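You operate a simulated robot arm through the tools that you are given. There is no shell and no other tool. Be economical: measure what you need, move in short steps, check, and stop when the job is done.

Carry out the task below with a simulated robot arm. There is one attempt and no reset: what you move stays moved.

## Task
Crimp the blue lug on to the bare end of the green cable.
Fine: pushed fully on; one stroke of the bench crimper, its orange handle drawn back after; the yellow lug stays.

It is judged by the outcome, as a careful person would: the job done as asked, and still so three seconds after it is handed in. It fails if anything else is knocked over, pushed out of place, dropped, spilled or broken.

## Robot
A 7-joint arm with a two-finger parallel gripper on a trunk, on a base that drives. Base frame: it is fixed to the floor where the robot stands at the start and does not move with it; the origin is under the middle of the robot, x ahead of it, y to its left, z up; the surface under the hand at the start is at about z = 850. Lengths are in mm, angles in degrees, forces in N, time in s.
Its first joint turns from -149.0 to 149.0 degrees. Places, roughly: bare end of the green cable [800, -200, 900]; bench crimper [800, -100, 900]; handle of the bench crimper [800, 0, 900]. Payload 3.5 kg.
The tool frame sits at the grasp point between the pads (the TCP): z along the fingers, y along the line on which they close. The tips reach 23 mm beyond it. The gripper opens to 94 mm. The fingers are 38 mm wide and 10 mm thick; the gripper's body (54 by 96 mm) begins 39 mm behind the TCP.
Orientation is that of the tool frame in the base frame, as a unit quaternion [w, x, y, z]. With the fingers straight down and closing along the base's y, the tool's x points along the base's -x, its y along +y and its z along -z.

## Interface
- The arm moves only by the tool apply_moves. Its argument "rows" is text: rows parted by semicolons, each of 6 numbers parted by spaces: the shift along the tool's x, y, z in units of 20 mm (1.0 is 20 mm), then the turn, a rotation vector about the tool's x, y, z in units of 6 degrees (1.0 is 6 degrees). In form: x y z rx ry rz; .... A call has 1 to 12 rows; each row shifts and turns the commanded pose from where the row before left it, along the tool's axes as they then stand. "gripper" is the closure, from 0 (fully open) to 1 (shut), set as the call begins (left out, the last holds). A call with a number of a shift or a turn outside -1 to 1 is refused whole. Each row takes 0.2 s and may step no farther than 50 mm and 8.6 degrees from the row before; otherwise, or with a gripper value out of range, the whole call is refused. Where a pose cannot be reached the arm comes as near as it can. A force on the tool above 40 N (or 10 N above the force at the start of the call, whichever is more), or a blocked arm, ends the call early, and 0.2 s more pass. The fingers move at their own pace (about 153 mm/s each) and stop on an object; they squeeze with about 37 N. The grip force told is the motor's: it shows also when the fingers shut on nothing. Time passes only in rows, and 0.2 s behind the last, so rows that do not move let the fingers close. It gives the time, the measured TCP pose, the force on the tool (base axes), the opening and the grip force at its end, in the units of the frame above (readings bear some noise), with the torque about the TCP (base axes, N m) and any sound that the robot's microphone picked up.
- Cameras (640 x 400 px; columns grow to the right, rows downward): "scene" is now at [-239.4, 176.5, 1297.2]; the picture's right is [-0.17, -0.98, 0.00], its down [-0.29, 0.05, -0.96] and it looks along [0.94, -0.17, -0.29] (base axes); focal length 282 px, centre (320, 200). "wrist" rides on the gripper at [87, 16, -74] in the tool frame; the picture's right is [-0.18, 0.98, 0.00], its down [-0.58, -0.11, -0.81] and it looks along [-0.79, -0.15, 0.59] (tool axes); focal length 243 px, centre (320, 200). There is no depth. A picture from a camera that has moved, and an enlarged one, comes with that camera's place and axes in the base frame and with its lens.
- get_image(camera): a new picture of that camera. The clock stands still meanwhile.
- base_move(legs): drives the robot by 1 to 6 legs, each [ahead, left, turn to the left] in mm, mm and degrees, along the robot's own axes; the way and the turn of a leg run together, so that a leg with both is an arc; at most 1500 mm and 180 degrees a leg. The arm and the cameras ride along, it lands a little off, and it stops where it bumps. It gives what a move gives.
- head_to(pan, tilt): turns the head with the scene camera to pan (to the left, within 143 degrees either way) and tilt (down, from -29 to 69), counted from straight ahead of the robot. It gives what a move gives.
- zoom(camera, box): a new picture of the part [left, top, right, bottom] of that camera's present view, enlarged. The clock stands still meanwhile.
- sign_off(): hands the job in; it is judged then, once.

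Work in short steps. Places have to be worked out from the pictures, the camera data and where the tool is seen: move nearer, look again, correct. Check each grasp and each placing, and mend what went wrong. You have 120 turns and 78 pictures in all, those below and enlarged ones among them. Open the gripper and draw the arm clear of the work before you hand the job in, unless the task says otherwise; then end with one line.

The tools are called after "Request:" as a command line: name --argument value ..., lists and objects as JSON in quotes. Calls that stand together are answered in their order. apply_moves: Moves the arm, as the interface text tells. Its arguments: {"type":"object","properties":{"rows":{"type":"string"},"gripper":{"type":"number"}},"required":["rows"]} The other tools are called the same way: base_move (legs) drives the base; head_to (pan, tilt) turns the head that bears the scene camera; get_image (camera) takes a picture; zoom (camera, box) takes an enlarged picture of a part of a camera's view; sign_off () hands the job in.

At the start:

```text
clock: 0.0
eef_pos: [761.2, -218.7, 999.2]
orientation: [-0.001, 0.0, 1.0, 0.0]
contact_force: [0.3, 0.2, 0.2]
moment: [0.01, -0.03, -0.02]
width: 94.0
finger_force: 0.0
robot x, y, heading: [-0.2, -0.0, -0.0]
head pan, tilt: [-10.1, 17.0]
```

scene: 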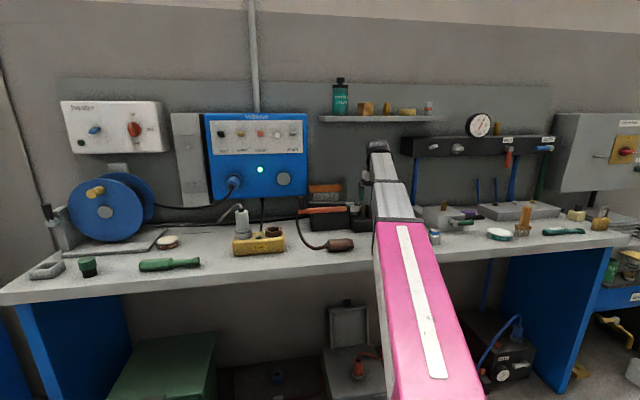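
wrist: 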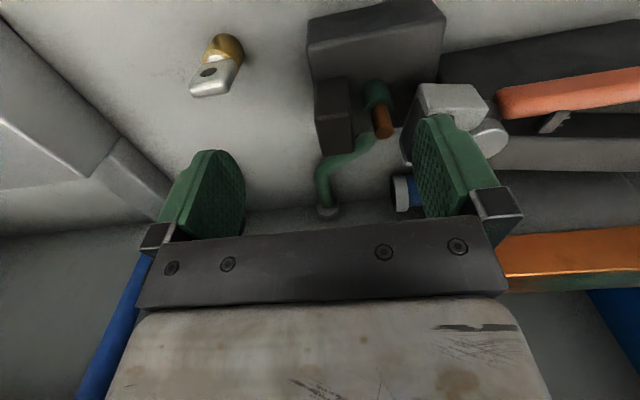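

The wrist view shows the yellow lug, the green cable in a holder, the crimper, and something blue behind the crimper. I'll zoom in on both cameras for detail.

Request:
zoom --camera "wrist" --box '[180, 0, 640, 290]'

Request:
zoom --camera "scene" --box '[360, 140, 640, 300]'

```text
1.38 times, centred on (410, 145) of wrist
camera zoom: at [674.1, -202.6, 1074.6], right [0.18, 0.98, 0.0], down [0.58, -0.11, 0.81], along [0.79, -0.15, -0.59], focal length 335 px, centre (196, 276)
```

zoom: 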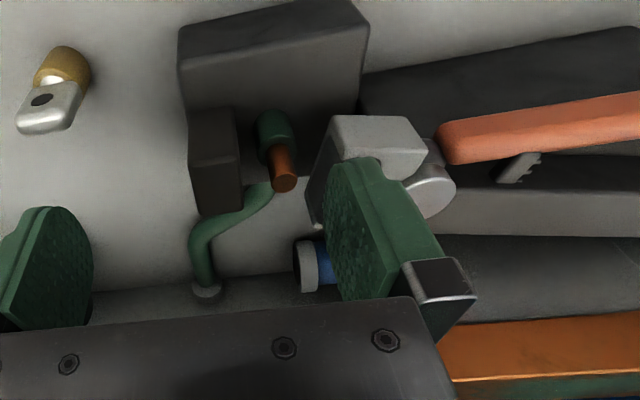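

```text
2.29 times, centred on (500, 220) of scene
camera zoom: at [-239.4, 176.5, 1297.2], right [-0.17, -0.98, 0.0], down [-0.29, 0.05, -0.96], along [0.94, -0.17, -0.29], focal length 644 px, centre (-91, 154)
```

zoom: 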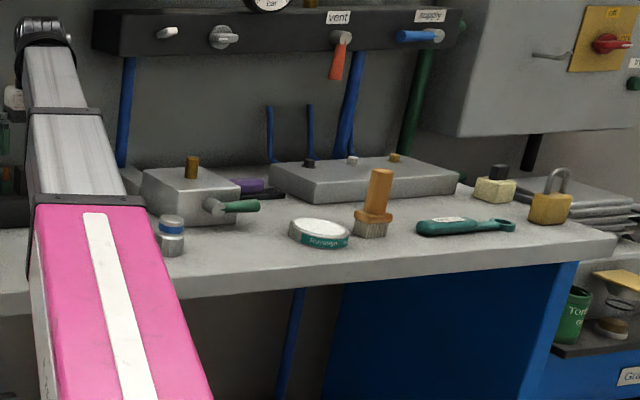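

I'll back the arm up and toward the robot to see the whole workplace with the wrist camera.

Request:
apply_moves --rows "1 0 -1 0 0 0;1 0 -1 0 0 0;1 0 -1 0 0 0;1 1 -1 0 0 0;1 1 -1 0 0 0;0 0 0 0 0 0" --gripper 0

Request:
get_image --camera "wrist"

Request:
get_image --camera "scene"

```text
clock: 0.8
eef_pos: [711.9, -219.4, 1051.0]
orientation: [0.007, 0.001, 1.0, -0.002]
contact_force: [5.8, -2.0, -11.9]
moment: [-0.15, -0.64, 0.05]
width: 93.8
finger_force: 0.1
robot x, y, heading: [-0.7, 0.9, -0.1]
head pan, tilt: [-10.1, 17.0]
stopped in row 3: the force on the tool passed its limit at 58 N (the readings are from after the stop); the commanded pose is now the measured one
```

```text
73 pictures are left
camera wrist: at [624.1, -201.9, 1124.8], right [0.19, 0.98, 0.0], down [0.57, -0.11, 0.81], along [0.8, -0.15, -0.58], focal length 243 px, centre (320, 200)
```

wrist: 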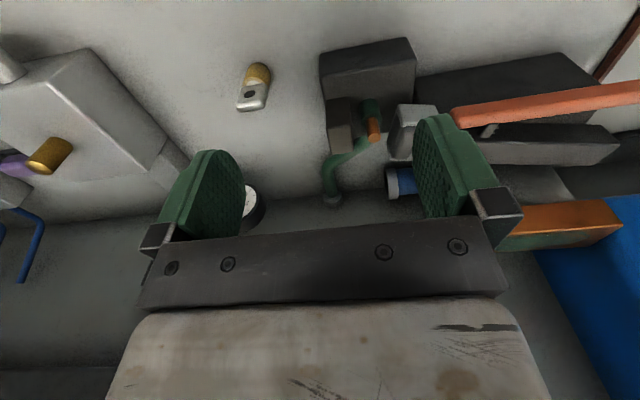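

```text
72 pictures are left
camera scene: at [-239.4, 176.5, 1297.2], right [-0.17, -0.98, 0.0], down [-0.29, 0.05, -0.96], along [0.94, -0.17, -0.29], focal length 282 px, centre (320, 200)
```

scene: 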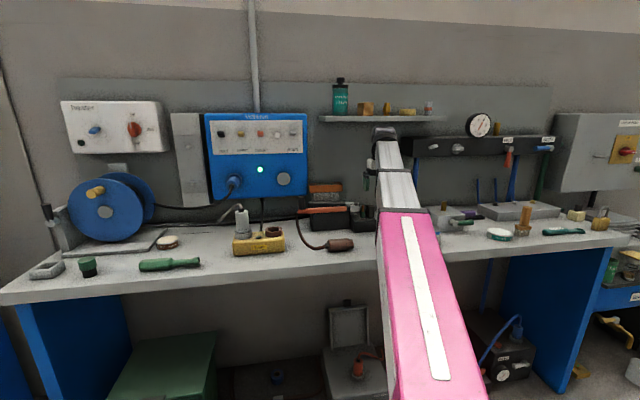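

The call stopped on a force; I'll hold still and check whether there is real contact or merely a dynamic jolt.

Request:
apply_moves --rows "0 0 0 0 0 0"

Request:
zoom --camera "scene" --box '[290, 100, 490, 225]'

```text
clock: 1.2
eef_pos: [712.8, -219.1, 1050.7]
orientation: [0.006, 0.001, 1.0, -0.001]
contact_force: [7.4, -3.1, -18.0]
moment: [-0.25, -0.94, 0.02]
width: 94.2
finger_force: 0.0
robot x, y, heading: [-1.5, -0.4, 0.3]
head pan, tilt: [-10.1, 17.0]
```

```text
3.20 times, centred on (390, 162) of scene
camera zoom: at [-239.4, 176.5, 1297.2], right [-0.17, -0.98, 0.0], down [-0.29, 0.05, -0.96], along [0.94, -0.17, -0.29], focal length 901 px, centre (96, 320)
```

zoom: 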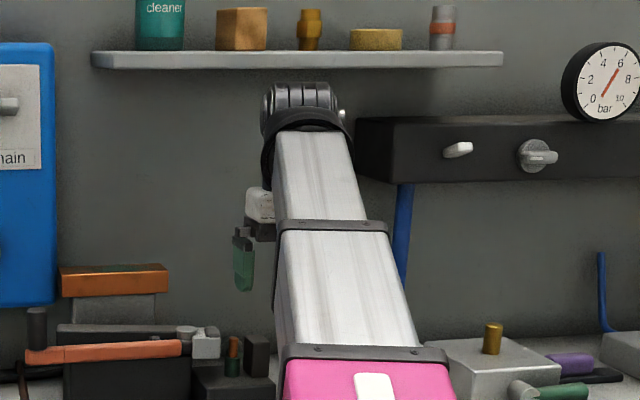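

The steady force (+x, −z) suggests the camera/hand side touches its own forearm when drawn up and back. I'll go forward and down again, then swing to the right to clear the head camera's view.

Request:
apply_moves --rows "-1 0 0.5 0 0 0;-0.5 0 0.5 0 0 0;0 -0.5 0 0 0 0;0 -1 0 0 0 0;0 -1 0 0 0 0;0 -1 0 0 0 0;0 -1 0 0 0 0;0 -1 0 0 0 0;0 -1 0 0 0 0;0 -1 0 0 0 0;0 -1 0 0 0 0;0 0 0 0 0 0"

Request:
head_to --pan -8 --tilt 25

Request:
get_image --camera "scene"

```text
clock: 3.8
eef_pos: [742.0, -389.9, 1031.9]
orientation: [0.006, 0.001, 1.0, -0.001]
contact_force: [-0.1, 0.0, 0.2]
moment: [0.0, 0.03, -0.01]
width: 93.8
finger_force: 0.0
robot x, y, heading: [0.2, -2.3, -0.2]
head pan, tilt: [-10.1, 17.0]
```

```text
clock: 4.5
eef_pos: [741.9, -390.1, 1032.0]
orientation: [0.006, 0.001, 1.0, -0.001]
contact_force: [0.3, 1.0, 0.0]
moment: [-0.01, 0.02, -0.01]
width: 93.9
finger_force: 0.1
robot x, y, heading: [-4.5, -0.2, -0.1]
head pan, tilt: [-8.0, 25.0]
```

```text
70 pictures are left
camera scene: at [-240.1, 179.9, 1284.3], right [-0.14, -0.99, 0.0], down [-0.42, 0.06, -0.91], along [0.9, -0.13, -0.42], focal length 282 px, centre (320, 200)
```

scene: 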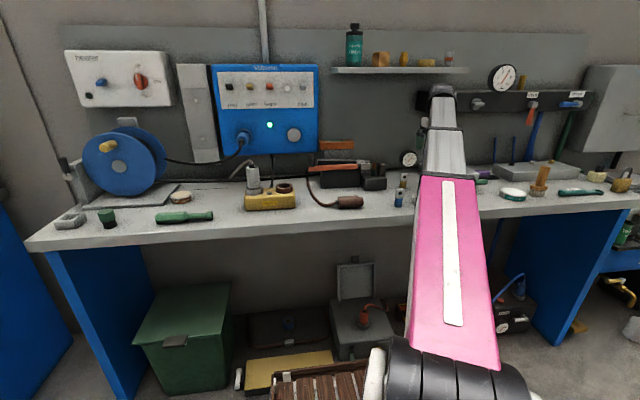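

Force is clear. Blue and yellow lugs appear near (400,190). Zooming in.

Request:
zoom --camera "scene" --box '[300, 130, 428, 210]'

Request:
get_image --camera "wrist"

```text
5.00 times, centred on (364, 170) of scene
camera zoom: at [-240.1, 179.9, 1284.3], right [-0.14, -0.99, 0.0], down [-0.42, 0.06, -0.91], along [0.9, -0.13, -0.42], focal length 1408 px, centre (100, 350)
```

zoom: 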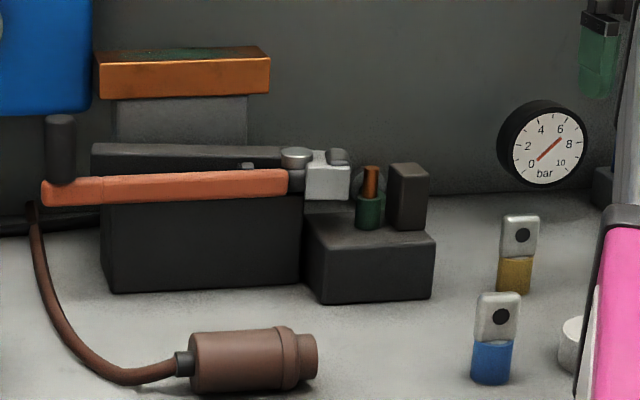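

```text
68 pictures are left
camera wrist: at [653.8, -372.2, 1105.8], right [0.19, 0.98, 0.0], down [0.57, -0.11, 0.81], along [0.8, -0.15, -0.58], focal length 243 px, centre (320, 200)
```

wrist: 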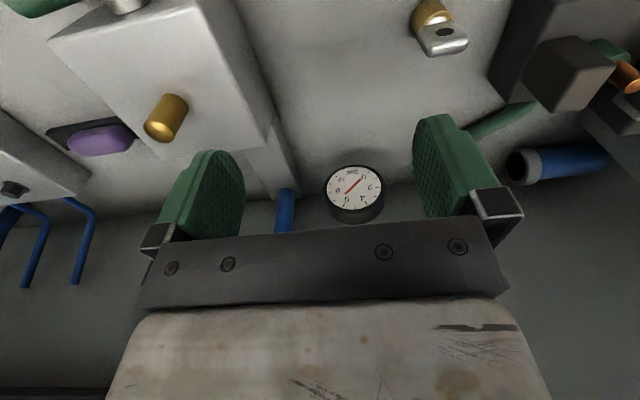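

The lugs stand upright, barrel down; I judge the blue one at about (600,−217), z 850–917, and the copper tip at about (779,−181,951) pointing up between a post and the jaw. I'll move over the blue lug at z≈975 and look.

Request:
apply_moves --rows "0.4 0.96 0.3 0 0 0;0.7 0.96 0.3 0 0 0;0.8 0.96 0.3 0 0 0;0.8 0.96 0.3 0 0 0;0.8 0.96 0.3 0 0 0;0.8 0.96 0.3 0 0 0;0.8 0.96 0.3 0 0 0;0.8 0.96 0.3 0 0 0;0.7 0.96 0.3 0 0 0;0 0 0 0 0 0"

Request:
get_image --camera "wrist"

Request:
zoom --camera "scene" --box '[300, 110, 460, 210]'

```text
clock: 6.7
eef_pos: [609.8, -215.4, 976.2]
orientation: [0.007, 0.002, 1.0, -0.002]
contact_force: [0.1, 0.3, -0.3]
moment: [-0.01, 0.03, 0.02]
width: 93.7
finger_force: 0.2
robot x, y, heading: [-0.8, -1.7, 0.3]
head pan, tilt: [-8.0, 25.0]
```

```text
67 pictures are left
camera wrist: at [522.3, -199.6, 1050.6], right [0.19, 0.98, 0.0], down [0.57, -0.11, 0.81], along [0.8, -0.15, -0.58], focal length 243 px, centre (320, 200)
```

wrist: 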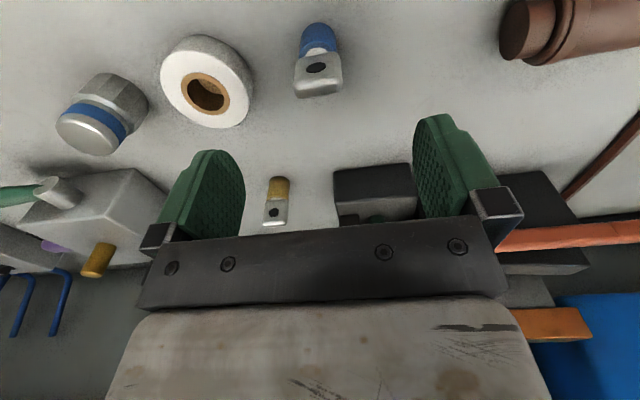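

```text
4.00 times, centred on (380, 160) of scene
camera zoom: at [-240.1, 180.0, 1284.2], right [-0.14, -0.99, 0.0], down [-0.42, 0.06, -0.91], along [0.9, -0.13, -0.42], focal length 1126 px, centre (80, 360)
```

zoom: 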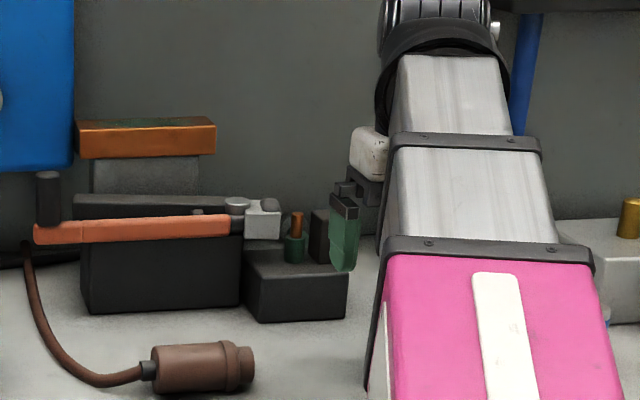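

Lug is centred between the fingers in y at about (599,−214). I'll correct x and the small pitch, then descend to TCP z≈919 around the tongue.

Request:
apply_moves --rows "0.5 0.03 0 0 0.13 0;0 0 0.8 0 0 0;0 0 0.8 0 0 0;0 0 0.8 0 0 0;0 0 0.4 0 0 0;0 0 0 0 0 0"

Request:
get_image --camera "wrist"

```text
clock: 8.1
eef_pos: [599.8, -215.6, 918.8]
orientation: [-0.001, 0.001, 1.0, -0.002]
contact_force: [0.4, -0.3, 0.0]
moment: [0.02, -0.02, 0.04]
width: 94.0
finger_force: 0.0
robot x, y, heading: [-0.2, 2.1, 0.2]
head pan, tilt: [-8.0, 25.0]
```

```text
65 pictures are left
camera wrist: at [513.3, -198.5, 995.2], right [0.19, 0.98, 0.0], down [0.58, -0.11, 0.81], along [0.79, -0.15, -0.59], focal length 243 px, centre (320, 200)
```

wrist: 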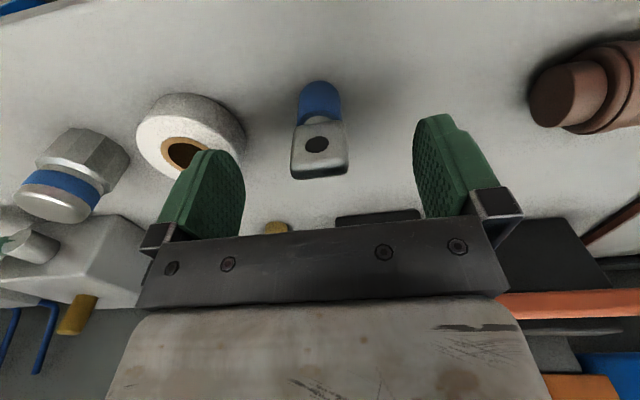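

The tongue sits centred between the pads (≈(600,−215), top ≈914). Closing the gripper.

Request:
apply_moves --rows "0 0 0 0 0 0;0 0 0 0 0 0;0 0 0 0 0 0" --gripper 1

Request:
get_image --camera "wrist"

```text
clock: 8.8
eef_pos: [600.0, -215.7, 921.8]
orientation: [-0.001, 0.002, 1.0, -0.001]
contact_force: [0.0, -1.2, 3.2]
moment: [-0.06, 0.0, 0.0]
width: 28.9
finger_force: 37.0
robot x, y, heading: [1.1, 0.7, -0.2]
head pan, tilt: [-8.0, 25.0]
```

```text
64 pictures are left
camera wrist: at [513.3, -198.6, 995.4], right [0.19, 0.98, 0.0], down [0.58, -0.11, 0.81], along [0.79, -0.15, -0.59], focal length 243 px, centre (320, 200)
```

wrist: 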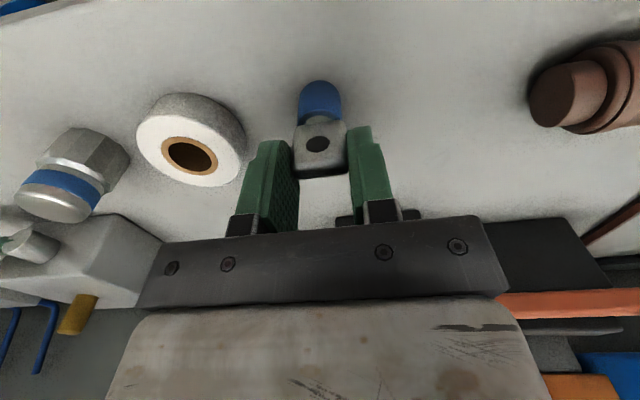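

Gripped at 29 mm, matching the tongue width. Lifting and moving forward to just short of the copper, at z≈1036.

Request:
apply_moves --rows "0 0 -0.7 0 0 0;-0.5 0 -0.8 0 0 0;-0.8 0.2 -0.8 0 0 0;-0.9 0.25 -0.7 0 0 0;-0.9 0.25 -0.7 0 0 0;-0.9 0.25 -0.6 0 0 0;-0.9 0.25 -0.5 0 0 0;-0.9 0.25 -0.5 0 0 0;-0.9 0.25 -0.4 0 0 0;-0.8 0 -0.1 0 0 0;0 0 0 0 0 0"

Request:
get_image --camera "wrist"

Request:
zoom --camera "scene" --box '[300, 100, 428, 180]'

```text
clock: 11.2
eef_pos: [750.5, -181.6, 1034.7]
orientation: [-0.001, 0.001, 1.0, -0.001]
contact_force: [-0.2, 0.2, -0.7]
moment: [-0.02, -0.02, -0.04]
width: 28.8
finger_force: 36.9
robot x, y, heading: [3.2, 0.1, -0.2]
head pan, tilt: [-8.0, 25.0]
```

```text
63 pictures are left
camera wrist: at [663.8, -164.6, 1110.4], right [0.19, 0.98, 0.0], down [0.58, -0.11, 0.81], along [0.79, -0.15, -0.59], focal length 243 px, centre (320, 200)
```

wrist: 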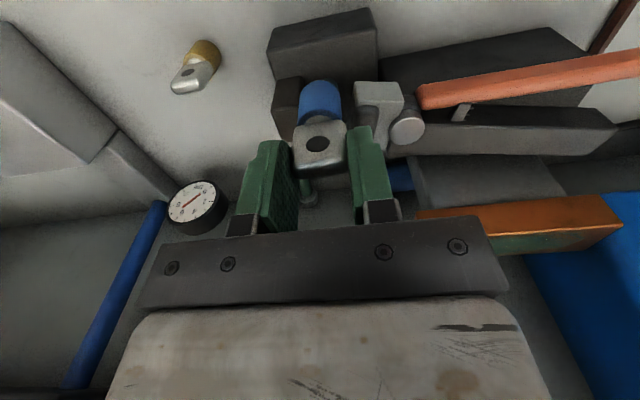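

```text
5.00 times, centred on (364, 140) of scene
camera zoom: at [-240.1, 180.0, 1284.2], right [-0.14, -0.99, 0.0], down [-0.42, 0.06, -0.91], along [0.9, -0.13, -0.42], focal length 1408 px, centre (100, 500)
```

zoom: 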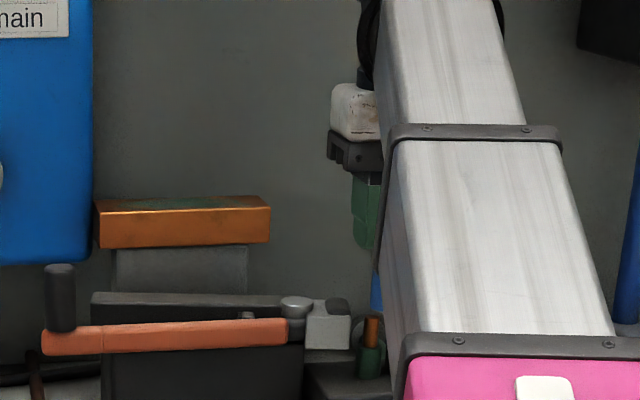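

The lug is held upright, but the arm hides the copper from both cameras. I'll shift 45 mm right so the wrist camera sees the copper next to the lug, then measure it.

Request:
apply_moves --rows "0 -0.8 0 0 0 0;0 -0.8 0 0 0 0;0 -0.8 0 0 0 0;0 0 0 0 0 0"

Request:
zoom --camera "wrist" --box '[260, 40, 500, 190]'

Request:
zoom --camera "scene" --box '[330, 130, 410, 180]'

```text
clock: 12.2
eef_pos: [751.0, -228.2, 1035.0]
orientation: [-0.001, 0.0, 1.0, -0.001]
contact_force: [0.4, 0.1, -0.9]
moment: [-0.01, 0.0, 0.02]
width: 29.2
finger_force: 36.8
robot x, y, heading: [-4.5, 2.6, 0.3]
head pan, tilt: [-8.0, 25.0]
```

```text
2.67 times, centred on (380, 115) of wrist
camera zoom: at [663.2, -212.8, 1110.3], right [0.19, 0.98, 0.0], down [0.58, -0.11, 0.81], along [0.79, -0.15, -0.59], focal length 647 px, centre (160, 427)
```

zoom: 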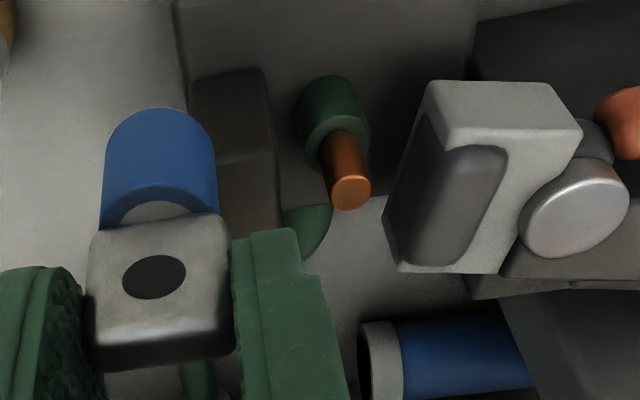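

```text
8.00 times, centred on (370, 155) of scene
camera zoom: at [-240.1, 180.0, 1284.2], right [-0.14, -0.99, 0.0], down [-0.42, 0.06, -0.91], along [0.9, -0.13, -0.42], focal length 2252 px, centre (-80, 560)
```

zoom: 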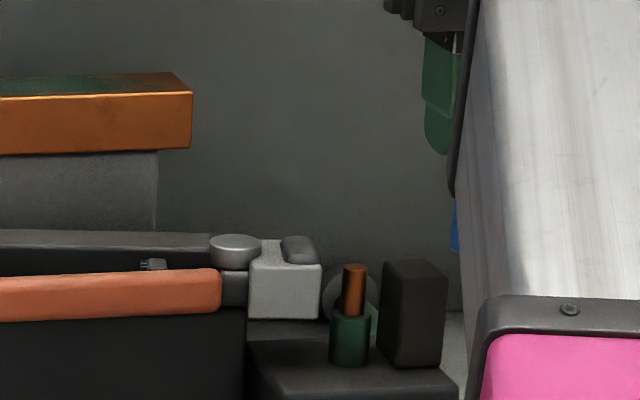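

Triangulation agrees well: copper tip at (783,−179,946), insulation top ≈923. The lug bottom is ~70 below the TCP and its axis ~1.5 mm ahead, so I'll go to (781.5,−179) at z 1035.

Request:
apply_moves --rows "0 0.8 0 0 0 0;-0.5 0.8 0 0 0 0;-0.5 0.8 0 0 0 0;-0.5 0.06 0 0 0 0;0 0 0 0 0 0"

Request:
zoom --camera "wrist" --box '[220, 40, 460, 190]'

Request:
zoom --camera "scene" --box '[330, 130, 410, 180]'

```text
clock: 13.4
eef_pos: [781.3, -179.3, 1034.4]
orientation: [-0.001, 0.001, 1.0, -0.002]
contact_force: [0.2, -0.3, 0.3]
moment: [-0.01, 0.0, 0.0]
width: 28.7
finger_force: 36.7
robot x, y, heading: [-3.0, 0.9, 0.1]
head pan, tilt: [-8.0, 25.0]
```

```text
2.67 times, centred on (340, 115) of wrist
camera zoom: at [694.3, -163.3, 1110.7], right [0.19, 0.98, 0.0], down [0.58, -0.11, 0.81], along [0.79, -0.15, -0.59], focal length 647 px, centre (267, 427)
```

zoom: 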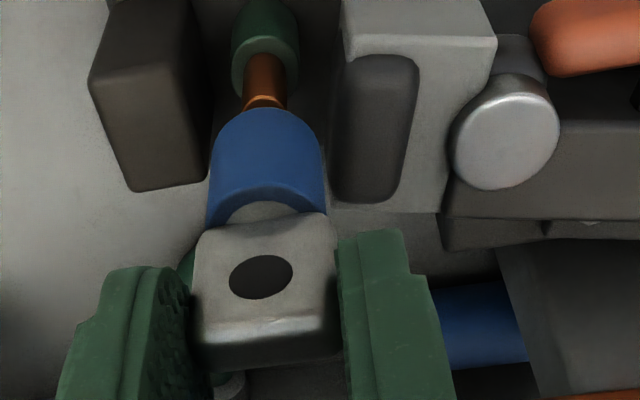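

```text
8.00 times, centred on (370, 155) of scene
camera zoom: at [-240.1, 179.9, 1284.2], right [-0.14, -0.99, 0.0], down [-0.42, 0.06, -0.91], along [0.9, -0.13, -0.42], focal length 2252 px, centre (-80, 560)
```

zoom: 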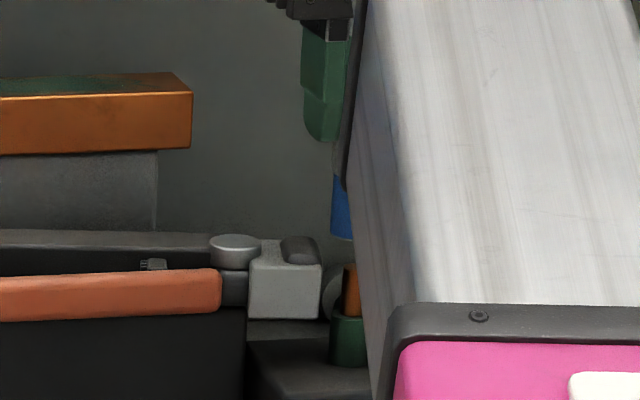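

Alignment looks good in both views. Descending slowly onto the copper, watching force.

Request:
apply_moves --rows "0 0 0.35 0 0 0;0 0 0.35 0 0 0;0 0 0.3 0 0 0;0 0 0.25 0 0 0;0 0 0 0 0 0"

Request:
zoom --camera "wrist" --box '[220, 40, 460, 190]'

```text
clock: 14.7
eef_pos: [780.6, -181.2, 1009.7]
orientation: [-0.001, 0.001, 1.0, -0.001]
contact_force: [-0.8, 0.3, -0.6]
moment: [-0.04, 0.01, -0.01]
width: 28.6
finger_force: 36.8
robot x, y, heading: [-0.1, 1.8, 0.0]
head pan, tilt: [-8.0, 25.0]
```

```text
2.67 times, centred on (340, 115) of wrist
camera zoom: at [693.6, -163.7, 1085.3], right [0.19, 0.98, 0.0], down [0.58, -0.11, 0.81], along [0.79, -0.15, -0.59], focal length 647 px, centre (267, 427)
```

zoom: 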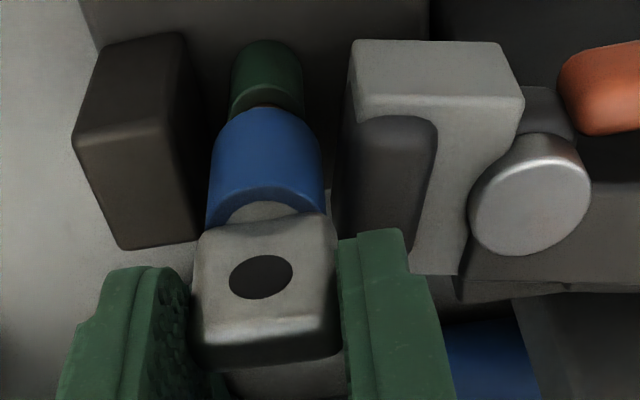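

No force, and the copper is entering the barrel. Continuing down to seat it.

Request:
apply_moves --rows "0 0 0.25 0 0 0;0 0 0.25 0 0 0;0 0 0.2 0 0 0;0 0 0.15 0 0 0;0 0 0 0 0 0"

Request:
zoom --camera "wrist" --box '[220, 40, 460, 190]'

```text
clock: 15.8
eef_pos: [780.0, -181.1, 995.1]
orientation: [0.0, 0.001, 1.0, -0.001]
contact_force: [0.1, -0.1, 39.3]
moment: [0.03, 0.04, 0.0]
width: 28.8
finger_force: 36.9
robot x, y, heading: [0.9, 1.5, 0.1]
head pan, tilt: [-8.0, 25.0]
```

```text
2.67 times, centred on (340, 115) of wrist
camera zoom: at [693.5, -163.8, 1070.3], right [0.19, 0.98, 0.0], down [0.58, -0.11, 0.81], along [0.79, -0.15, -0.59], focal length 647 px, centre (267, 427)
```

zoom: 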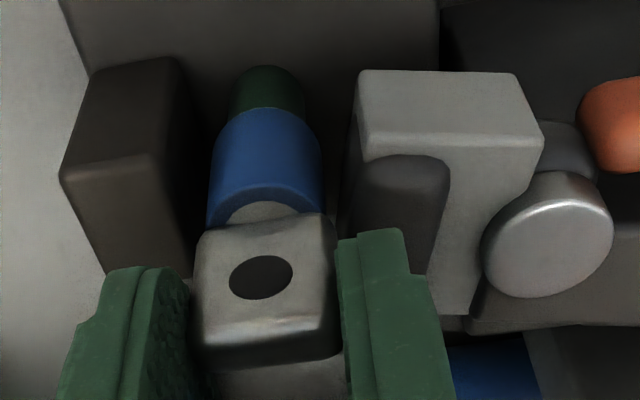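

39 N vertical at z 995, the expected seating height. I'll press slightly more to confirm it is a hard stop.

Request:
apply_moves --rows "0 0 0.1 0 0 0;0 0 0 0 0 0;0 0 0 0 0 0"

Request:
zoom --camera "wrist" --box '[270, 60, 370, 180]'

```text
clock: 16.2
eef_pos: [780.6, -181.3, 996.1]
orientation: [0.001, 0.0, 1.0, -0.002]
contact_force: [-2.8, 0.3, 10.9]
moment: [0.08, 0.29, 0.03]
width: 28.9
finger_force: 37.0
robot x, y, heading: [-0.5, -0.3, -0.3]
head pan, tilt: [-8.0, 25.0]
stopped in row 1: the force on the tool passed its limit at 54 N (the readings are from after the stop); the commanded pose is now the measured one
```

```text
3.33 times, centred on (320, 120) of wrist
camera zoom: at [693.9, -163.8, 1070.2], right [0.19, 0.98, 0.0], down [0.58, -0.11, 0.81], along [0.79, -0.15, -0.59], focal length 809 px, centre (320, 467)
```

zoom: 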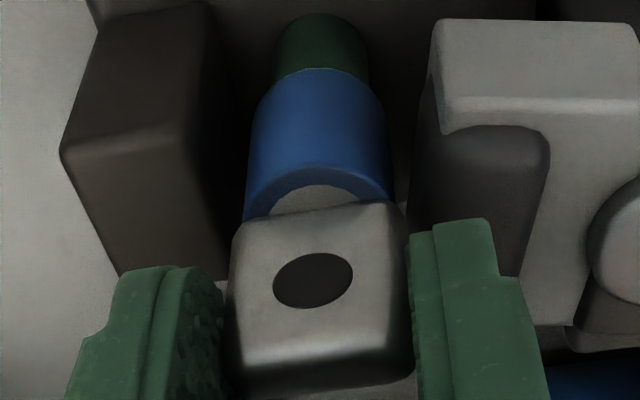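

A hard stop, and the barrel rests on the green insulation: fully on. I'll open the fingers slightly and rise clear.

Request:
apply_moves --rows "0 0 0 0 0 0;0 0 0 0 0 0;0 0 0 0 0 0" --gripper 0.56

Request:
get_image --camera "wrist"

```text
clock: 17.0
eef_pos: [781.2, -180.8, 994.8]
orientation: [0.0, 0.001, 1.0, -0.001]
contact_force: [-0.7, -0.6, -0.7]
moment: [0.0, 0.04, 0.0]
width: 41.5
finger_force: 0.0
robot x, y, heading: [1.8, 0.4, -0.1]
head pan, tilt: [-8.0, 25.0]
```

```text
54 pictures are left
camera wrist: at [694.4, -164.0, 1069.2], right [0.19, 0.98, 0.0], down [0.58, -0.11, 0.81], along [0.79, -0.15, -0.59], focal length 243 px, centre (320, 200)
```

wrist: 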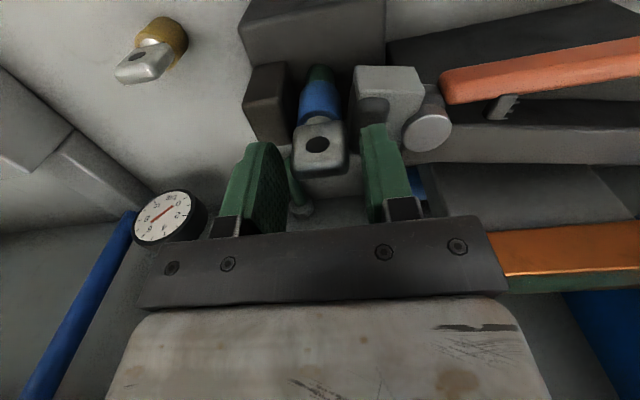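

Lug stands free on the cable. Rising, then moving left to look at the handle.

Request:
apply_moves --rows "0 0 -0.5 0 0 0;0 0 -0.5 0 0 0;0 0 -0.5 0 0 0;0 0 -0.5 0 0 0;0.5 0.5 0 0 0 0;0.5 1 0 0 0 0;0.5 1 0 0 0 0;0.5 1 0 0 0 0;0 1 0 0 0 0;0 1 0 0 0 0;0 1 0 0 0 0;0 0 0 0 0 0"

Request:
get_image --camera "wrist"

Request:
zoom --camera "scene" --box '[290, 120, 418, 200]'

```text
clock: 19.6
eef_pos: [742.2, -51.5, 1033.7]
orientation: [0.0, 0.001, 1.0, -0.002]
contact_force: [-0.3, -0.3, -0.1]
moment: [0.01, -0.01, 0.0]
width: 41.4
finger_force: 0.1
robot x, y, heading: [-0.5, -4.1, -0.3]
head pan, tilt: [-8.0, 25.0]
```

```text
53 pictures are left
camera wrist: at [655.0, -33.4, 1109.0], right [0.19, 0.98, 0.0], down [0.58, -0.11, 0.81], along [0.79, -0.15, -0.59], focal length 243 px, centre (320, 200)
```

wrist: 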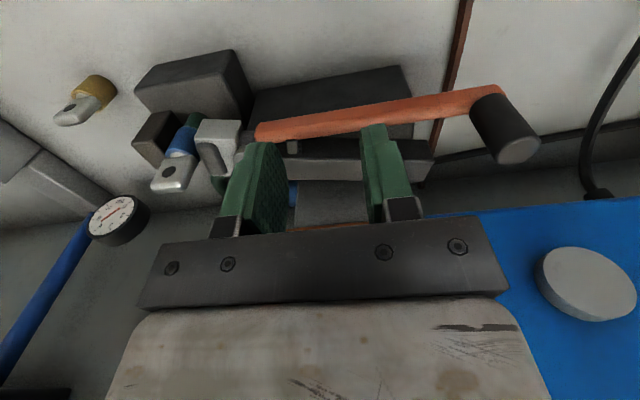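

```text
5.00 times, centred on (354, 160) of scene
camera zoom: at [-240.1, 180.0, 1284.2], right [-0.14, -0.99, 0.0], down [-0.42, 0.06, -0.91], along [0.9, -0.13, -0.42], focal length 1408 px, centre (150, 400)
```

zoom: 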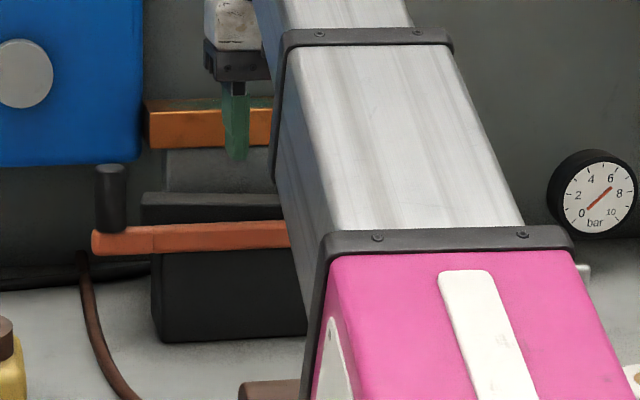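

The handle ends in an upright knob at about (782,67), top z≈995, and the pivot is about (795,−121). Zooming to see the gap and which way it strokes.

Request:
zoom --camera "wrist" --box '[130, 50, 550, 220]'

```text
1.52 times, centred on (340, 135) of wrist
camera zoom: at [655.0, -33.4, 1109.0], right [0.19, 0.98, 0.0], down [0.58, -0.11, 0.81], along [0.79, -0.15, -0.59], focal length 370 px, centre (290, 299)
```

zoom: 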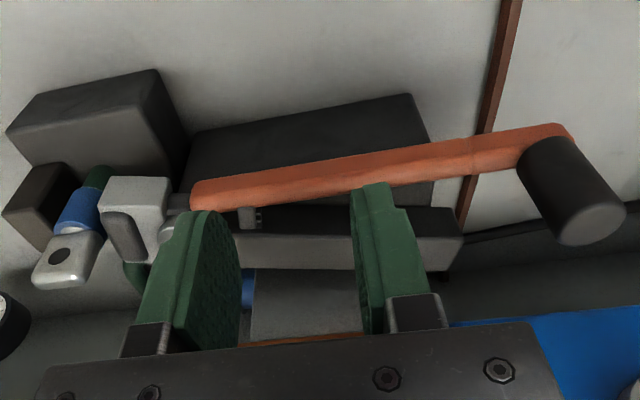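

I judge the handle is swung ~4° toward the robot off the fixed bar, so the stroke is the knob pushed +x. I'll go over the knob at (782,67) with the fingers at 60 mm.

Request:
apply_moves --rows "-0.3 0.9 0 0 0 0;-0.3 0.9 0 0 0 0;-0.3 0.9 0 0 0 0;-0.3 0.9 0 0 0 0;-0.3 0.9 0 0 0 0;-0.3 0.9 0 0 0 0;-0.2 0.5 0 0 0 0;0 0 0 0 0 0" --gripper 0.36

Request:
get_image --camera "wrist"

Request:
zoom --camera "scene" --box '[270, 110, 430, 210]'

```text
clock: 21.4
eef_pos: [782.2, 67.3, 1033.1]
orientation: [0.0, 0.001, 1.0, -0.001]
contact_force: [0.1, -0.5, 0.2]
moment: [-0.02, 0.02, 0.0]
width: 60.3
finger_force: 0.1
robot x, y, heading: [-1.3, 0.5, 0.3]
head pan, tilt: [-8.0, 25.0]
```

```text
50 pictures are left
camera wrist: at [695.0, 84.7, 1107.9], right [0.19, 0.98, 0.0], down [0.58, -0.11, 0.81], along [0.79, -0.15, -0.59], focal length 243 px, centre (320, 200)
```

wrist: 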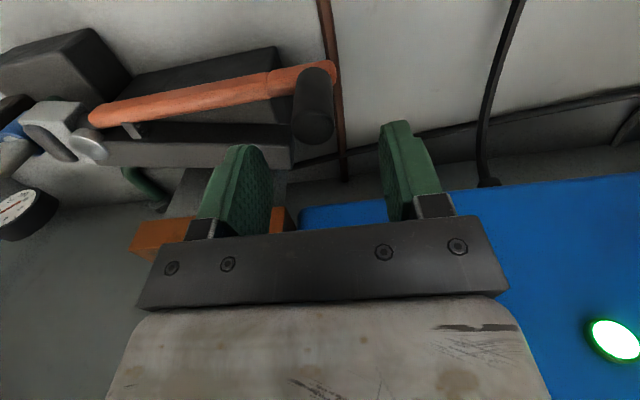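

```text
4.00 times, centred on (350, 160) of scene
camera zoom: at [-240.1, 180.0, 1284.2], right [-0.14, -0.99, 0.0], down [-0.42, 0.06, -0.91], along [0.9, -0.13, -0.42], focal length 1126 px, centre (200, 360)
```

zoom: 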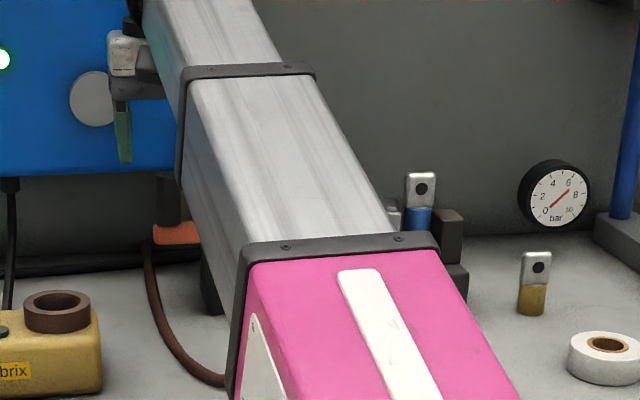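

Knob at about (781,65). Small correction and descend to TCP z≈977.

Request:
apply_moves --rows "0.05 -0.1 0.7 0 0 0;0 0 0.7 0 0 0;0 0 0.7 0 0 0;0 0 0.5 0 0 0;0 0 0.2 0 0 0;0 0 0 0 0 0"

Request:
get_image --camera "wrist"

```text
clock: 22.8
eef_pos: [781.2, 65.6, 976.6]
orientation: [0.0, 0.001, 1.0, -0.002]
contact_force: [-0.5, 0.0, 0.0]
moment: [-0.01, -0.03, -0.02]
width: 60.0
finger_force: 0.1
robot x, y, heading: [-2.0, 0.7, -0.0]
head pan, tilt: [-8.0, 25.0]
```

```text
48 pictures are left
camera wrist: at [694.0, 82.1, 1051.8], right [0.19, 0.98, 0.0], down [0.58, -0.11, 0.81], along [0.79, -0.15, -0.59], focal length 243 px, centre (320, 200)
```

wrist: 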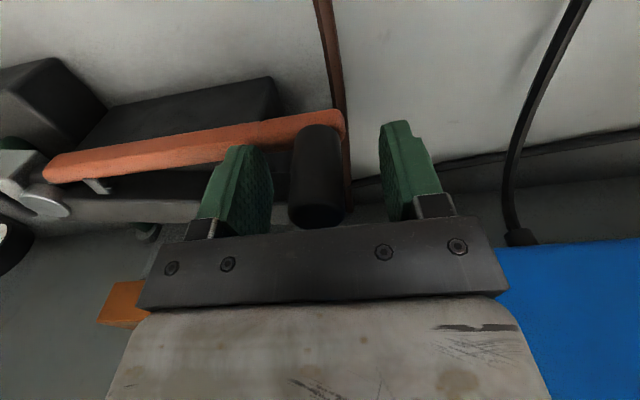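

Knob is between the pads. Closing on it.

Request:
apply_moves --rows "0 0 0 0 0 0;0 0 0 0 0 0;0 0 0 0 0 0" --gripper 1

Request:
get_image --camera "wrist"

```text
clock: 23.6
eef_pos: [781.4, 62.8, 978.3]
orientation: [0.0, 0.001, 1.0, -0.001]
contact_force: [-0.3, -9.4, -2.7]
moment: [1.45, -0.17, -0.03]
width: 24.0
finger_force: 44.5
robot x, y, heading: [-2.0, -0.5, 0.1]
head pan, tilt: [-8.0, 25.0]
```

```text
47 pictures are left
camera wrist: at [694.0, 81.4, 1051.9], right [0.19, 0.98, 0.0], down [0.58, -0.11, 0.81], along [0.79, -0.15, -0.59], focal length 243 px, centre (320, 200)
```

wrist: 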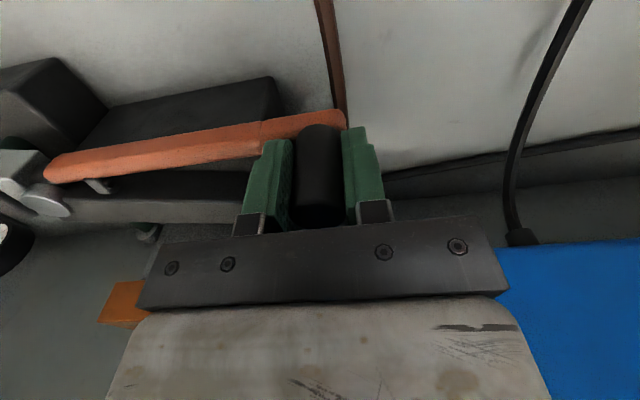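

Firm on the 24 mm knob. Starting the stroke: small arc steps in +x, with the tool turning along with the handle.

Request:
apply_moves --rows "0 -0.07 0 0 0 0;-0.25 0 0 0 0 0.25;-0.25 0 0 0 0 0.25;0 0 0 0 0 0"

```text
clock: 24.6
eef_pos: [789.6, 64.2, 976.7]
orientation: [0.0, 0.028, 1.0, -0.002]
contact_force: [-7.4, 4.6, -5.1]
moment: [1.13, -0.21, -0.3]
width: 24.0
finger_force: 45.4
robot x, y, heading: [2.0, -2.6, 0.1]
head pan, tilt: [-8.0, 25.0]
```

The knob yields with ~7 N. Checking that the handle is really moving this way.

Request:
get_image --camera "wrist"

```text
46 pictures are left
camera wrist: at [704.8, 85.7, 1051.9], right [0.24, 0.97, 0.0], down [0.57, -0.14, 0.81], along [0.78, -0.19, -0.59], focal length 243 px, centre (320, 200)
```

wrist: 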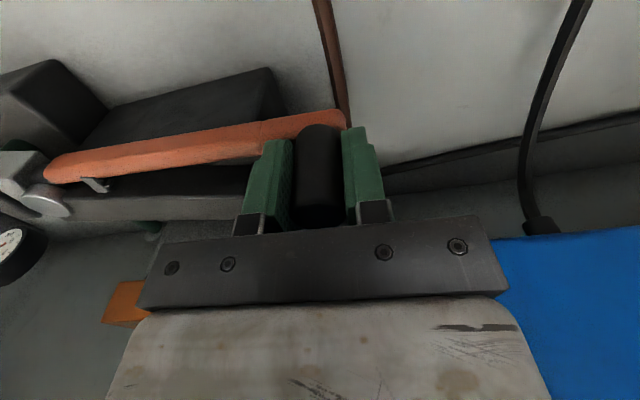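

The handle turns along with the tool. Continuing the stroke.

Request:
apply_moves --rows "-0.25 0 0 0 0 0.25;-0.25 0 0 0 0 0.25;-0.25 0 0 0 0 0.25;-0.25 0 0 0 0 0.25;0 0 0 0 0 0"

```text
clock: 25.8
eef_pos: [812.4, 62.1, 976.7]
orientation: [0.0, 0.079, 0.997, -0.002]
contact_force: [-4.1, 14.6, -12.5]
moment: [1.24, 0.82, -0.17]
width: 23.9
finger_force: 44.9
robot x, y, heading: [2.9, 3.0, 0.1]
head pan, tilt: [-8.0, 25.0]
```

Progressing, with side forces of 15 N; I'll nudge +y and slightly down to relax, then continue.

Request:
apply_moves --rows "0 0.1 0.05 0 0 0;-0.25 0.02 0 0 0 0.25;-0.25 0.02 0 0 0 0.25;-0.25 0.02 0 0 0 0.25;0 0 0 0 0 0"

Request:
get_image --camera "wrist"

```text
clock: 26.9
eef_pos: [821.8, 59.7, 976.0]
orientation: [-0.003, 0.119, 0.993, -0.003]
contact_force: [-7.1, -4.2, 8.7]
moment: [1.3, -1.05, -0.11]
width: 23.9
finger_force: 45.0
robot x, y, heading: [1.3, -0.5, 0.1]
head pan, tilt: [-8.0, 25.0]
stopped in row 5: the force on the tool passed its limit at 40 N (the readings are from after the stop); the commanded pose is now the measured one
```

```text
45 pictures are left
camera wrist: at [741.0, 97.5, 1052.1], right [0.41, 0.91, -0.01], down [0.54, -0.24, 0.8], along [0.73, -0.34, -0.59], focal length 243 px, centre (320, 200)
```

wrist: 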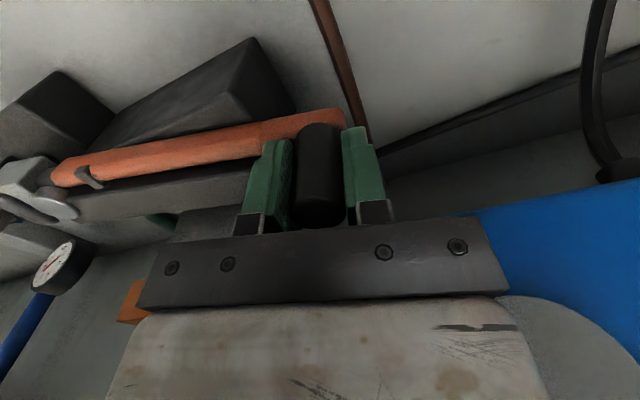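

The force reached the 40 N limit. Zooming to see whether the handle meets its stop and the jaw has closed on the barrel.

Request:
zoom --camera "wrist" --box '[0, 40, 360, 265]'

Request:
zoom --camera "scene" --box '[300, 130, 428, 210]'

```text
1.78 times, centred on (180, 152) of wrist
camera zoom: at [741.0, 97.5, 1052.1], right [0.41, 0.91, -0.01], down [0.54, -0.24, 0.8], along [0.73, -0.34, -0.59], focal length 431 px, centre (569, 284)
```

zoom: 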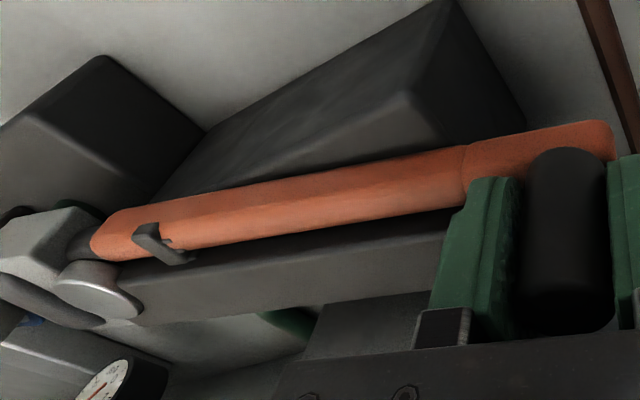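

```text
5.00 times, centred on (364, 170) of scene
camera zoom: at [-241.1, 179.6, 1284.2], right [-0.14, -0.99, 0.0], down [-0.42, 0.06, -0.91], along [0.9, -0.13, -0.42], focal length 1408 px, centre (100, 350)
```

zoom: 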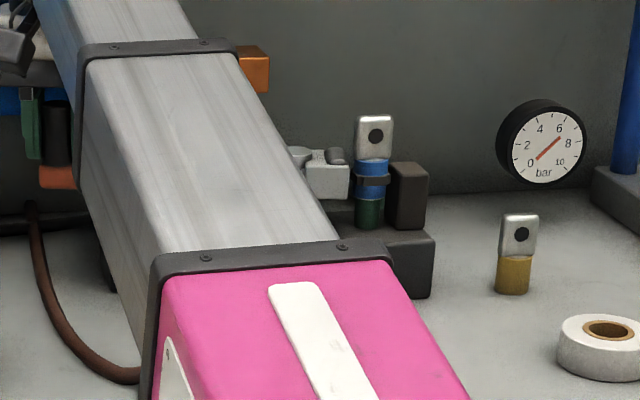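

A dark band has appeared around the blue barrel, which may be the crimp. Zooming closer.

Request:
zoom --camera "scene" --box '[350, 145, 398, 180]'

```text
11.43 times, centred on (374, 162) of scene
camera zoom: at [-241.1, 179.6, 1284.2], right [-0.14, -0.99, 0.0], down [-0.42, 0.06, -0.91], along [0.9, -0.13, -0.42], focal length 3218 px, centre (-297, 629)
```

zoom: 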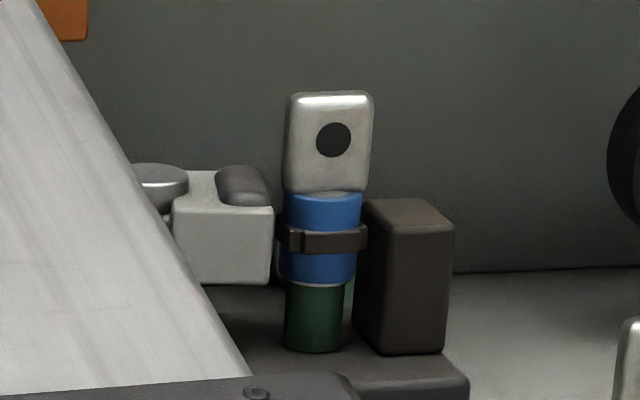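

The crimp band is on the barrel. I'll press slightly further in the same stroke to confirm the handle is at its stop.

Request:
apply_moves --rows "-0.15 0 0 0 0 0.1;-0.15 0 0 0 0 0.1;0 0 0 0 0 0"

```text
clock: 27.8
eef_pos: [825.8, 59.2, 975.2]
orientation: [-0.004, 0.13, 0.992, -0.002]
contact_force: [-35.3, -0.1, -1.1]
moment: [1.96, -0.58, -0.02]
width: 24.3
finger_force: 44.9
robot x, y, heading: [1.2, 2.1, 0.1]
head pan, tilt: [-8.0, 25.0]
```

35 N against a firm stop: the stroke is complete. Now drawing the handle back along the same arc.

Request:
apply_moves --rows "0.25 0 0 0 0 -0.26;0.25 0 0 0 0 -0.26;0.25 0 0 0 0 -0.26;0.25 0 0 0 0 -0.26;0 0 0 0 0 0"

```text
clock: 28.9
eef_pos: [809.0, 62.0, 976.2]
orientation: [-0.002, 0.075, 0.997, -0.003]
contact_force: [5.6, -21.6, 3.9]
moment: [1.39, -1.2, 0.31]
width: 24.2
finger_force: 45.0
robot x, y, heading: [-1.7, 1.6, 0.0]
head pan, tilt: [-8.0, 25.0]
```

Coming back with a −22 N side force; I'll relax y a bit and continue.

Request:
apply_moves --rows "0.1 -0.1 0 0 0 -0.1;0.25 -0.01 0 0 0 -0.26;0.25 -0.01 0 0 0 -0.26;0.25 -0.01 0 0 0 -0.26;0 0 0 0 0 0"

```text
clock: 30.1
eef_pos: [791.9, 64.8, 976.2]
orientation: [-0.002, 0.028, 1.0, -0.002]
contact_force: [4.0, -0.5, 7.9]
moment: [1.41, -1.22, 0.01]
width: 23.9
finger_force: 45.1
robot x, y, heading: [-3.1, -2.0, 0.1]
head pan, tilt: [-8.0, 25.0]
```

Forces are low. Finishing the return to the starting x≈781 and gently to its open stop.

Request:
apply_moves --rows "0.25 0 0 0 0 -0.26;0.25 0 0 0 0 -0.26;0.1 0 0 0 0 0;0.1 0 0 0 0 0;0 0 0 0 0 0"

Request:
get_image --camera "wrist"

```text
clock: 31.4
eef_pos: [780.0, 64.1, 975.3]
orientation: [-0.001, 0.003, 1.0, -0.002]
contact_force: [35.1, 8.2, 2.7]
moment: [1.52, -0.04, -0.07]
width: 24.1
finger_force: 44.8
robot x, y, heading: [-0.3, 3.5, 0.0]
head pan, tilt: [-8.0, 25.0]
```

```text
41 pictures are left
camera wrist: at [692.8, 81.6, 1050.6], right [0.19, 0.98, 0.0], down [0.58, -0.11, 0.81], along [0.79, -0.15, -0.59], focal length 243 px, centre (320, 200)
```

wrist: 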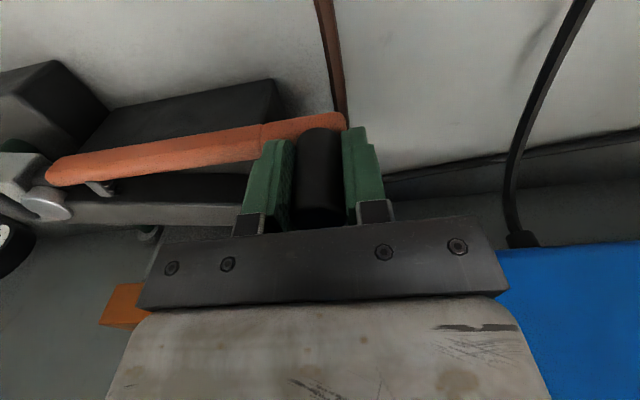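

Handle is back at its open stop. I'll ease off the force, then open and rise straight up.

Request:
apply_moves --rows "-0.1 0 0 0 0 0;0 0 0 0 0 0"

Request:
apply_moves --rows "0 0 0 0 0 0;0 0 0 0 0 0;0 0 -0.5 0 0 0;0 0 -0.7 0 0 0;0 0 -0.7 0 0 0;0 0 -0.7 0 0 0;0 0 0 0 0 0" --gripper 0.36

Request:
get_image --camera "wrist"

```text
clock: 31.9
eef_pos: [779.8, 64.9, 976.2]
orientation: [-0.001, 0.002, 1.0, -0.003]
contact_force: [17.0, 10.8, -3.8]
moment: [1.39, -1.32, -0.15]
width: 24.0
finger_force: 44.9
robot x, y, heading: [-0.5, 1.4, 0.1]
head pan, tilt: [-8.0, 25.0]
```

```text
clock: 33.5
eef_pos: [780.6, 63.9, 1029.0]
orientation: [-0.003, 0.003, 1.0, -0.003]
contact_force: [0.0, 0.1, -0.6]
moment: [-0.01, 0.0, 0.01]
width: 60.4
finger_force: 0.0
robot x, y, heading: [-1.5, 1.3, -0.0]
head pan, tilt: [-8.0, 25.0]
```

```text
40 pictures are left
camera wrist: at [693.2, 81.1, 1104.0], right [0.19, 0.98, -0.01], down [0.59, -0.11, 0.8], along [0.79, -0.16, -0.6], focal length 243 px, centre (320, 200)
```

wrist: 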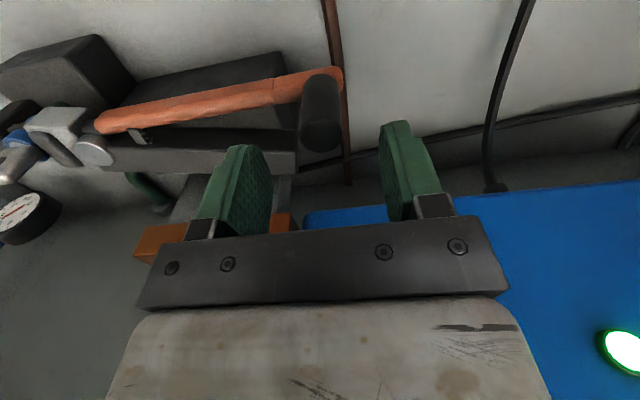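

Handle is in its original open position. Drawing the arm back and left, clear of the work, then a final look.

Request:
apply_moves --rows "0.3 0.8 0 0 0 0;0.5 0.8 0.1 0 0 0;0.5 0.8 0.1 0 0 0;0.6 0.8 0.15 0 0 0;0.6 0.8 0.15 0 0 0;0.6 0.8 0.15 0 0 0;0 0 0 0 0 0" --gripper 0

Request:
get_image --camera "scene"

Request:
zoom --camera "scene" --box '[310, 130, 438, 210]'

```text
clock: 35.1
eef_pos: [717.7, 161.2, 1015.6]
orientation: [-0.003, 0.002, 1.0, -0.003]
contact_force: [0.3, -0.8, -0.3]
moment: [-0.02, 0.02, 0.0]
width: 94.2
finger_force: 0.0
robot x, y, heading: [-0.3, -0.8, 0.2]
head pan, tilt: [-8.0, 25.0]
```

```text
39 pictures are left
camera scene: at [-240.6, 179.8, 1284.2], right [-0.14, -0.99, 0.0], down [-0.42, 0.06, -0.91], along [0.9, -0.13, -0.42], focal length 282 px, centre (320, 200)
```

scene: 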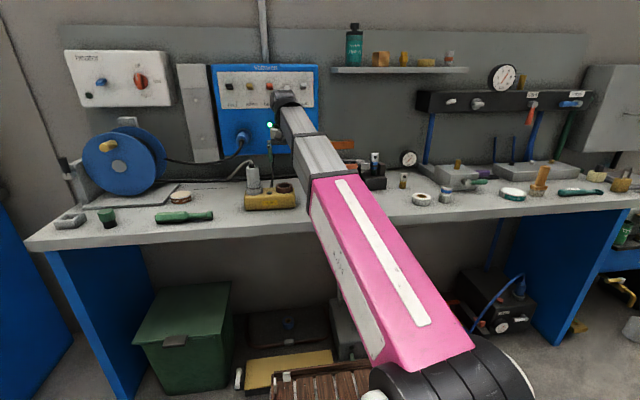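

```text
5.00 times, centred on (374, 170) of scene
camera zoom: at [-240.6, 179.8, 1284.2], right [-0.14, -0.99, 0.0], down [-0.42, 0.06, -0.91], along [0.9, -0.13, -0.42], focal length 1408 px, centre (50, 350)
```

zoom: 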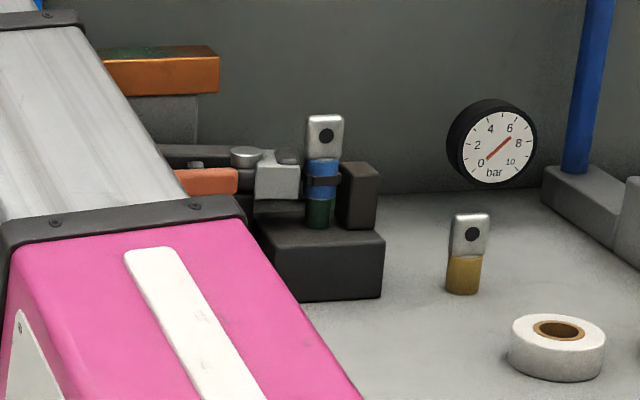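

The lug is seated and crimped, the handle is back, the yellow lug has not moved, and the arm is clear. Handing in.

Request:
sign_off

```text
The job is handed in.
```

The blue lug is pushed fully on to the bare end of the green cable and crimped with one stroke; the orange handle is drawn back to its open stop, and the yellow lug was not touched.
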